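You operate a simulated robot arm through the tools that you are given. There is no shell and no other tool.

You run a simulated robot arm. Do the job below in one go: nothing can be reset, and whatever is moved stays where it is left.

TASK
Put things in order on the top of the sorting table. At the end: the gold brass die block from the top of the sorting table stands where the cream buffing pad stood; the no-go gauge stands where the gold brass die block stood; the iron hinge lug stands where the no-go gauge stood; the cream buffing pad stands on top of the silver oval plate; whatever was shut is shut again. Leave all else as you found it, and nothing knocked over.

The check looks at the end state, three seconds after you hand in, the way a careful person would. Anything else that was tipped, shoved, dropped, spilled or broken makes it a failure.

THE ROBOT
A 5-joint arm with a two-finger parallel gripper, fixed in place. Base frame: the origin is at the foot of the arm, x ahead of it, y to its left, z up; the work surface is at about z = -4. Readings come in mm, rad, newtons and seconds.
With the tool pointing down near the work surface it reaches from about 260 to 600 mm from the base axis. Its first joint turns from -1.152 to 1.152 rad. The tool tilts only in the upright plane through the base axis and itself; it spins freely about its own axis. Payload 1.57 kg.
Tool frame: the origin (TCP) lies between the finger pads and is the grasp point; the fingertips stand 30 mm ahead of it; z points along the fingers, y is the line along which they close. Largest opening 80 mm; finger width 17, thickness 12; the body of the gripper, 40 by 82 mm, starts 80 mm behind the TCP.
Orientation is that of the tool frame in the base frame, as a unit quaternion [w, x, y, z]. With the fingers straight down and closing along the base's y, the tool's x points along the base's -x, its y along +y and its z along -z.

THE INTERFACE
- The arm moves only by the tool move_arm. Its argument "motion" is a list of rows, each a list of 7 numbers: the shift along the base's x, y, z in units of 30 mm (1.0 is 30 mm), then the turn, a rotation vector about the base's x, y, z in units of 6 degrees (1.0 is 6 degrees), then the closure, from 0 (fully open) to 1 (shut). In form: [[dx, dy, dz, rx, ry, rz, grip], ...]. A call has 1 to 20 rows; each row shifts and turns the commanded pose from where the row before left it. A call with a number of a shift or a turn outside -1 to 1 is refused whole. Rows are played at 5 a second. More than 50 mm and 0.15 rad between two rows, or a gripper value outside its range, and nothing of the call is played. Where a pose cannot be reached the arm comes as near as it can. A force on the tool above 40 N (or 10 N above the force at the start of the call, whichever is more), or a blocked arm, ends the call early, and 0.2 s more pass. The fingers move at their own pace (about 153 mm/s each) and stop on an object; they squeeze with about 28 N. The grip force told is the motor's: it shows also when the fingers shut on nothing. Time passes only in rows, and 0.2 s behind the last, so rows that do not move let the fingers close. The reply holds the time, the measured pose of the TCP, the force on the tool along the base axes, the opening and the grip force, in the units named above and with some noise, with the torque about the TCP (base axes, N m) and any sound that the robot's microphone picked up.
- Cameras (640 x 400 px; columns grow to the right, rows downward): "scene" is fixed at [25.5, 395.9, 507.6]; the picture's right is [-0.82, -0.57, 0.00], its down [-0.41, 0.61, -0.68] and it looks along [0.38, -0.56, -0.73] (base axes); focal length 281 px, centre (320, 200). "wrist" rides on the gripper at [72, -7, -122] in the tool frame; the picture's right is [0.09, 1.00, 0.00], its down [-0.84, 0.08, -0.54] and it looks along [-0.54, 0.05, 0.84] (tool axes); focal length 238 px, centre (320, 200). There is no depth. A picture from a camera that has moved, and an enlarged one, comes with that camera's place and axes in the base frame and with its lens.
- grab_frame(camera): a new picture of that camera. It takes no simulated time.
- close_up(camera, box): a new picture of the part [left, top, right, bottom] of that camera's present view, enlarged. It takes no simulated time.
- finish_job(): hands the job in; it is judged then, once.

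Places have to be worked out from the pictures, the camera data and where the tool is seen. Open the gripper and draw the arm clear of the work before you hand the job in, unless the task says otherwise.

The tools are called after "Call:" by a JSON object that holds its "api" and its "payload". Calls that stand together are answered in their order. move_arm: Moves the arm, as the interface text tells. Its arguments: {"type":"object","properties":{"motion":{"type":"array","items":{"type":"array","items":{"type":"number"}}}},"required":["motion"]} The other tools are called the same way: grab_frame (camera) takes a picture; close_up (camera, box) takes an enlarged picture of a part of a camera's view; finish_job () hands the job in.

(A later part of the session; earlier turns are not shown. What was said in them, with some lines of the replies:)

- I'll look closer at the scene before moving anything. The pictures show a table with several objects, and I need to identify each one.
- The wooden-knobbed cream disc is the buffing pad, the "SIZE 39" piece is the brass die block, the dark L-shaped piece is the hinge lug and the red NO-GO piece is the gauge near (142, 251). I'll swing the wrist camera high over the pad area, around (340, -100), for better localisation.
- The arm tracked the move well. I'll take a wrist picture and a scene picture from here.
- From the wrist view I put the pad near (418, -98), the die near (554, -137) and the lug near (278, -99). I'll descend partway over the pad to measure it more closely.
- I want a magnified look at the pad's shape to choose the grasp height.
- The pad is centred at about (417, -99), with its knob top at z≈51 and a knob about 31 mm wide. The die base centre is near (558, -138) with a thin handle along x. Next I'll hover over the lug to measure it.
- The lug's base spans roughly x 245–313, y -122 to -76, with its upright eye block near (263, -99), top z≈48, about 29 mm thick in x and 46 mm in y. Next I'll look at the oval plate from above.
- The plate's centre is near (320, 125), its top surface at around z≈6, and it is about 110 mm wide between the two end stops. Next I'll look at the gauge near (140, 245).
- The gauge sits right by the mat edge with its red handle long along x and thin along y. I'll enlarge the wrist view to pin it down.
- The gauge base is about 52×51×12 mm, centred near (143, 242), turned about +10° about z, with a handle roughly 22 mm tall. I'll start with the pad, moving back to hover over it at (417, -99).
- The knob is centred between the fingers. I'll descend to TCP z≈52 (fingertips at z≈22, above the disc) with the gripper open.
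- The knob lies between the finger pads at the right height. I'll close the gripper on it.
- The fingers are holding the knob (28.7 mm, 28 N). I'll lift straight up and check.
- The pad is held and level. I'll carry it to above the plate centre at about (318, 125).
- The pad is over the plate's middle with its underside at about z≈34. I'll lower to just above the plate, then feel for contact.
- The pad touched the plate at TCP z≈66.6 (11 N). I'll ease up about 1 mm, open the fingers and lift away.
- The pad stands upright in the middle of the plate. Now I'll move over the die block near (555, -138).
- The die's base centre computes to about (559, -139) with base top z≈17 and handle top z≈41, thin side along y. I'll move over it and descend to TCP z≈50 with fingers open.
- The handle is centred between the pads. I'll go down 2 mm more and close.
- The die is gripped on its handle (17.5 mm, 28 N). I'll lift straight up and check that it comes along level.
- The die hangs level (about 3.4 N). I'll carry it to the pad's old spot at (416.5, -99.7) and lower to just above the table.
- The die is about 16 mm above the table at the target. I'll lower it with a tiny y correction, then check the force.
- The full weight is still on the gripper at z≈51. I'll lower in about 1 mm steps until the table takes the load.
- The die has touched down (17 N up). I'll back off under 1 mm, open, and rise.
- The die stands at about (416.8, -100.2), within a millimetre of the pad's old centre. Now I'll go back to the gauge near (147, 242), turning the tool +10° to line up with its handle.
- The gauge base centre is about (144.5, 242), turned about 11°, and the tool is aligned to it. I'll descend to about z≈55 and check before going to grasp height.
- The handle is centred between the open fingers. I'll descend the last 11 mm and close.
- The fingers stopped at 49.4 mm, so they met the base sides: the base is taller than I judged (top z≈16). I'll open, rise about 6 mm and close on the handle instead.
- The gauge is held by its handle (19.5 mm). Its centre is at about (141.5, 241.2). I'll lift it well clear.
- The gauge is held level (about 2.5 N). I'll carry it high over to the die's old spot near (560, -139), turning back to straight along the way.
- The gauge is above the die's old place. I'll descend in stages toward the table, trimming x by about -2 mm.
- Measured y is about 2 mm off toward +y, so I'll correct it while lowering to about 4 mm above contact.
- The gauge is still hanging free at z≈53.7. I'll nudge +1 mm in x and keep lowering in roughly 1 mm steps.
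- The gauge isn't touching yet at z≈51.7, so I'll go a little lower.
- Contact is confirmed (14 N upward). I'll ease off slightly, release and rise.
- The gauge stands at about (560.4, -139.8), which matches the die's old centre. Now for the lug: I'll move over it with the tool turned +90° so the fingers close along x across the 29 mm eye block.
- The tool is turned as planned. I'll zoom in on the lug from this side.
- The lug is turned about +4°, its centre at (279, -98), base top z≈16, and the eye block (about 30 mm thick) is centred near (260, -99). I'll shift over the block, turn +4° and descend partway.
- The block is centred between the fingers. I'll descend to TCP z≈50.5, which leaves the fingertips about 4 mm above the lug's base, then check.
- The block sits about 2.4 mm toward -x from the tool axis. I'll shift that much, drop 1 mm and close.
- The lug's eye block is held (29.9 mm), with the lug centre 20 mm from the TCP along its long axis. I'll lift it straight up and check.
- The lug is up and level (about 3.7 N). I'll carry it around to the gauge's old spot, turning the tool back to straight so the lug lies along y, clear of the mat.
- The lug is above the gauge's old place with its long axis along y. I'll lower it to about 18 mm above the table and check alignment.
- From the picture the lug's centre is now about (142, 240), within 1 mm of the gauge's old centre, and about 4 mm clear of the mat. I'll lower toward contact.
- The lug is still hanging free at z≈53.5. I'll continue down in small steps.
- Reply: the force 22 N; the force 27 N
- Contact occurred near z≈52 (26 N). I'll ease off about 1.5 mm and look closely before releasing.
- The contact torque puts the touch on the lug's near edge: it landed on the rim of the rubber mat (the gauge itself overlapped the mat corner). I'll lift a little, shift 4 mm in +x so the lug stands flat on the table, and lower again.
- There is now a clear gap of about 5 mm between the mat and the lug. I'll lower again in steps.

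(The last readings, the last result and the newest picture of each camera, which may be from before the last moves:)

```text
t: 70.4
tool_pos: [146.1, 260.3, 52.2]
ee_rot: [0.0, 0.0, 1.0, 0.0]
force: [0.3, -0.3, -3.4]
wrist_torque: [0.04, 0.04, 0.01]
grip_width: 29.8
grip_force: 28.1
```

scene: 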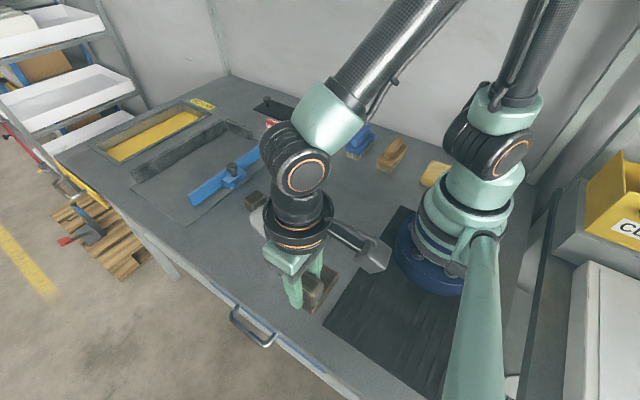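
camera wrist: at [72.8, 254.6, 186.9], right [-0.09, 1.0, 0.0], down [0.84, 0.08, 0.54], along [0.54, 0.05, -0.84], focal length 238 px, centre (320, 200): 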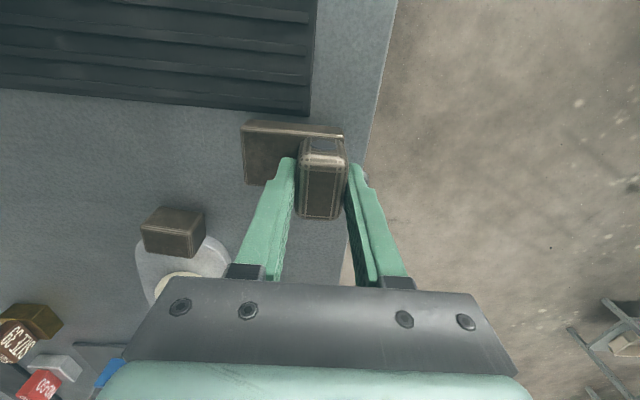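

No contact now where it touched before, which confirms it was the mat. I'll continue down in small steps.

Call:
{"api": "move_arm", "payload": {"motion": [[0, 0, -0.03, 0, 0, 0, 1], [0, 0, 0, 0, 0, 0, 1]]}}

Call:
{"api": "move_arm", "payload": {"motion": [[0, 0, -0.03, 0, 0, 0, 1], [0, 0, 0, 0, 0, 0, 1]]}}

```text
t: 71.0
tool_pos: [147.0, 261.6, 49.3]
ee_rot: [0.0, 0.0, 1.0, -0.001]
force: [-0.6, -0.7, -4.5]
wrist_torque: [0.04, 0.01, -0.05]
grip_width: 29.7
grip_force: 28.2
```

```text
t: 71.6
tool_pos: [146.2, 260.7, 50.1]
ee_rot: [0.0, 0.0, 1.0, 0.0]
force: [0.2, 0.4, -4.9]
wrist_torque: [0.06, 0.0, 0.01]
grip_width: 29.9
grip_force: 28.4
```

Call:
{"api": "move_arm", "payload": {"motion": [[0, 0, -0.03, 0, 0, 0, 1], [0, 0, 0, 0, 0, 0, 1]]}}

```text
t: 72.2
tool_pos: [146.4, 261.7, 48.6]
ee_rot: [0.0, 0.0, 1.0, 0.0]
force: [-0.2, 0.0, -4.6]
wrist_torque: [0.05, -0.02, 0.01]
grip_width: 29.6
grip_force: 27.7
```

The lug is still hanging free at z≈48.6. I'll take another small step down.

Call:
{"api": "move_arm", "payload": {"motion": [[0, 0, -0.03, 0, 0, 0, 1], [0, 0, 0, 0, 0, 0, 1]]}}

Call:
{"api": "close_up", "payload": {"camera": "scene", "box": [290, 280, 350, 340]}}

```text
t: 72.8
tool_pos: [145.5, 262.8, 48.5]
ee_rot: [0.0, 0.0, 1.0, 0.0]
force: [-0.3, -10.4, 31.3]
wrist_torque: [-0.45, -0.75, -0.1]
grip_width: 29.8
grip_force: 28.2
```

```text
6.67 times, centred on (320, 310) of scene
camera zoom: at [25.4, 395.8, 507.6], right [-0.82, -0.57, 0.0], down [-0.41, 0.61, -0.68], along [0.38, -0.56, -0.73], focal length 1871 px, centre (320, -533)
```

zoom: 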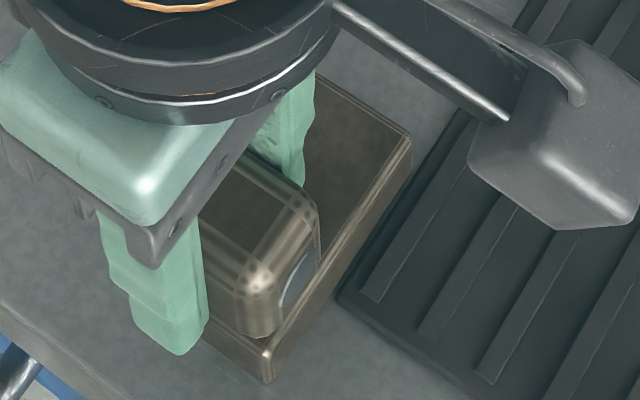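

The lug has touched the table at the expected height (31 N). I'll ease off under 1 mm, open, and lift away.

Call:
{"api": "move_arm", "payload": {"motion": [[0, 0, 0.035, 0, 0, 0, 1], [0, 0, 0, 0, 0, 0, 1], [0, 0, 0, 0, 0, 0, 0], [0, 0, 0, 0, 0, 0, 0], [0, 0, 0, 0, 0, 0, 0], [0, 0, 0.4, 0, 0, 0, 0], [0, 0, 0.9, 0, 0, 0, 0], [0, 0, 0.9, 0, 0, 0, 0], [0, 0, 0, 0, 0, 0, 0]]}}

Call:
{"api": "grab_frame", "payload": {"camera": "wrist"}}

Call:
{"api": "close_up", "payload": {"camera": "wrist", "box": [220, 60, 380, 160]}}

Call:
{"api": "close_up", "payload": {"camera": "scene", "box": [280, 270, 350, 340]}}

```text
t: 74.8
tool_pos: [147.0, 260.5, 116.9]
ee_rot: [0.0, 0.0, 1.0, -0.001]
force: [-1.3, 0.7, -1.0]
wrist_torque: [0.0, 0.0, -0.02]
grip_width: 80.1
grip_force: 0.1
```

```text
taken
camera wrist: at [74.6, 255.3, 238.8], right [-0.09, 1.0, 0.0], down [0.84, 0.08, 0.54], along [0.54, 0.05, -0.84], focal length 238 px, centre (320, 200)
```

wrist: 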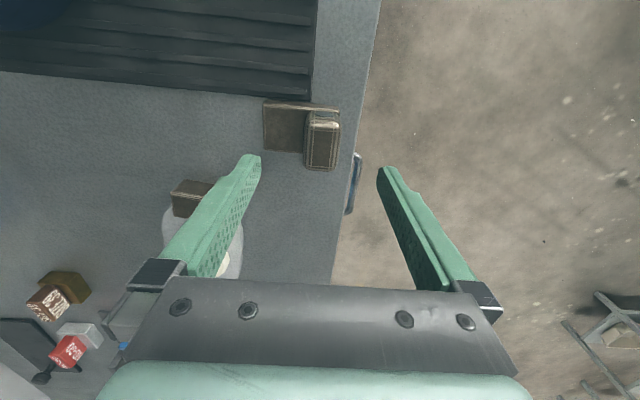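

```text
4.00 times, centred on (300, 110) of wrist
camera zoom: at [74.6, 255.3, 238.8], right [-0.09, 1.0, 0.0], down [0.84, 0.08, 0.54], along [0.54, 0.05, -0.84], focal length 953 px, centre (400, 560)
```

zoom: 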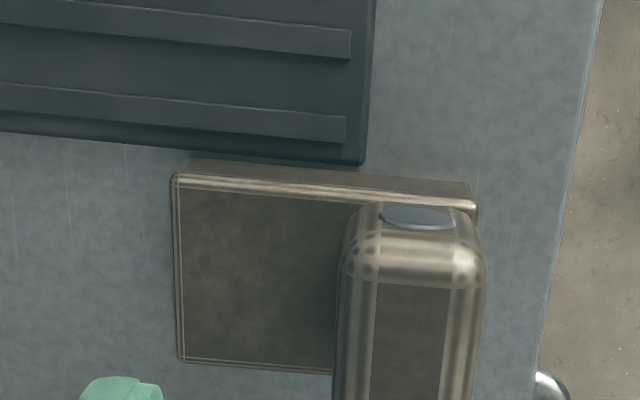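

```text
5.71 times, centred on (315, 305) of scene
camera zoom: at [25.5, 395.9, 507.6], right [-0.82, -0.57, 0.0], down [-0.41, 0.61, -0.68], along [0.38, -0.56, -0.73], focal length 1603 px, centre (349, -400)
```

zoom: 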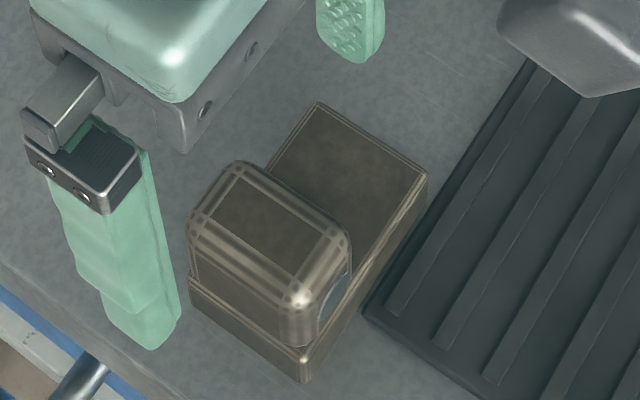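

The lug stands flat at about (142.5, 242.7), matching the gauge's old spot and clear of the mat. I'll raise the arm and withdraw to the start pose to inspect everything.

Call:
{"api": "move_arm", "payload": {"motion": [[0, 0, 0.9, 0, 0, 0, 0], [0, 0, 0.9, 0, 0, 0, 0], [0, 0, 0.9, 0, 0, 0, 0], [0, 0, 0.9, 0, 0, 0, 0], [0, 0, 0.9, 0, 0, 0, 0], [0.875, -0.48, 0, 0, 0, 0, 0], [0.875, -0.48, 0, 0, 0, 0, 0], [0.875, -0.48, 0, 0, 0, 0, 0], [0.875, -0.48, 0, 0, 0, 0, 0], [0.875, -0.48, 0, 0, 0, 0, 0], [0.875, -0.48, 0, 0, 0, 0, 0], [0.875, -0.48, 0, 0, 0, 0, 0], [0.875, -0.48, 0, 0, 0, 0, 0], [0, 0, 0, 0, 0, 0, 0]]}}

Call:
{"api": "grab_frame", "payload": {"camera": "scene"}}

Call:
{"api": "grab_frame", "payload": {"camera": "wrist"}}

Call:
{"api": "close_up", "payload": {"camera": "scene", "box": [220, 90, 460, 240]}}

Call:
{"api": "close_up", "payload": {"camera": "scene", "box": [200, 190, 440, 340]}}

```text
t: 77.8
tool_pos: [356.9, 145.9, 251.2]
ee_rot: [0.0, 0.0, 1.0, 0.0]
force: [-0.1, 0.3, -0.2]
wrist_torque: [-0.02, 0.01, 0.0]
grip_width: 80.0
grip_force: 0.0
```

```text
taken
```

scene: 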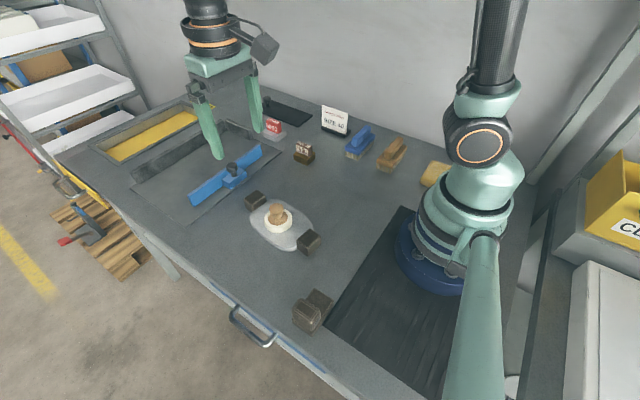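

```text
taken
camera wrist: at [285.6, 140.4, 373.4], right [-0.09, 1.0, 0.0], down [0.84, 0.08, 0.54], along [0.54, 0.05, -0.84], focal length 238 px, centre (320, 200)
```

wrist: 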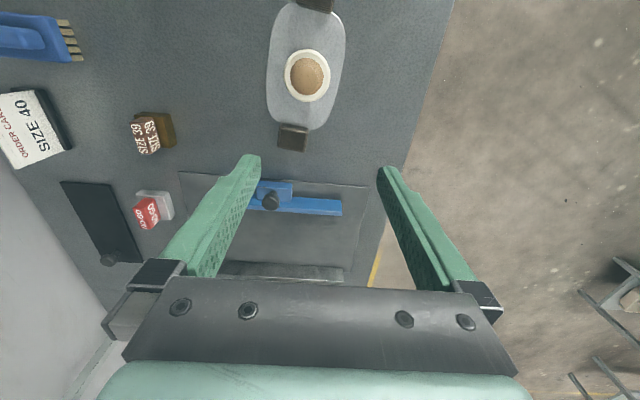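

```text
2.67 times, centred on (340, 165) of scene
camera zoom: at [25.5, 395.9, 507.6], right [-0.82, -0.57, 0.0], down [-0.41, 0.61, -0.68], along [0.38, -0.56, -0.73], focal length 748 px, centre (267, 293)
```

zoom: 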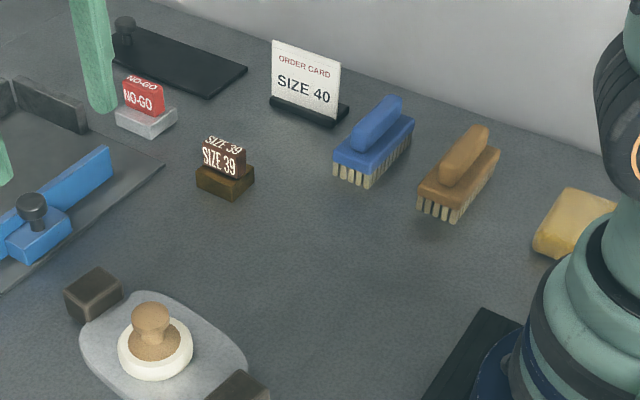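

```text
2.67 times, centred on (320, 265) of scene
camera zoom: at [25.5, 395.9, 507.6], right [-0.82, -0.57, 0.0], down [-0.41, 0.61, -0.68], along [0.38, -0.56, -0.73], focal length 748 px, centre (320, 27)
```

zoom: 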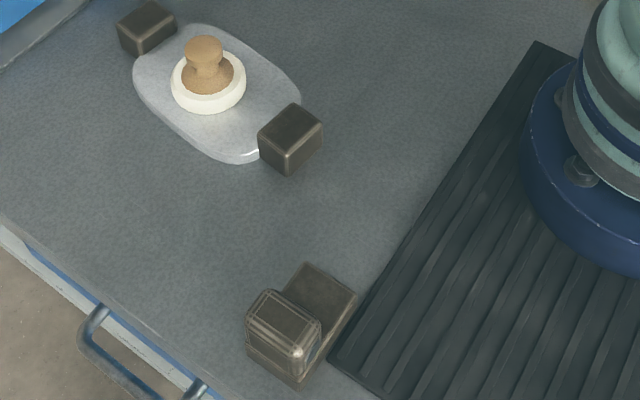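

All four items stand upright in their places: pad on the plate, die at the pad's spot, gauge at the die's spot, lug at the gauge's spot. Nothing else has moved, the drawer is still shut, and the arm is clear with the gripper open, so I'm handing in the job.

Call:
{"api": "finish_job", "payload": {}}

```text
The job is handed in.
```

I finished the rearrangement and handed the job in. I don't have the check's verdict. In the last pictures all four pieces stood upright, and the other objects were where they started.

| Item | Now stands | Position (x, y, mm) | Off from target |
|---|---|---|---|
| Cream buffing pad | Middle of the silver oval plate | about (318, 125) | placed by eye at the plate's middle |
| Gold brass die block | Where the pad stood | about (416.8, -100.2) | about 1 mm |
| No-go gauge | Where the die block stood | about (560.4, -139.8) | about 1 mm |
| Iron hinge lug | Where the gauge stood | about (142.5, 242.7) | about 1–2 mm |

- **Lug:** my first attempt to set it down landed on the edge of the rubber mat. I lifted it and set it down about 4 mm further from the mat, so it stands flat on the table. It is turned about 90° from how it originally lay, to keep it clear of the mat.
- **Gauge:** it originally stood partly on the mat's corner, turned about 11°. It now stands straight and flat at the die block's spot.
- **Shut things:** I opened nothing, and the drawer is still shut. The arm is clear of the table with the gripper open.
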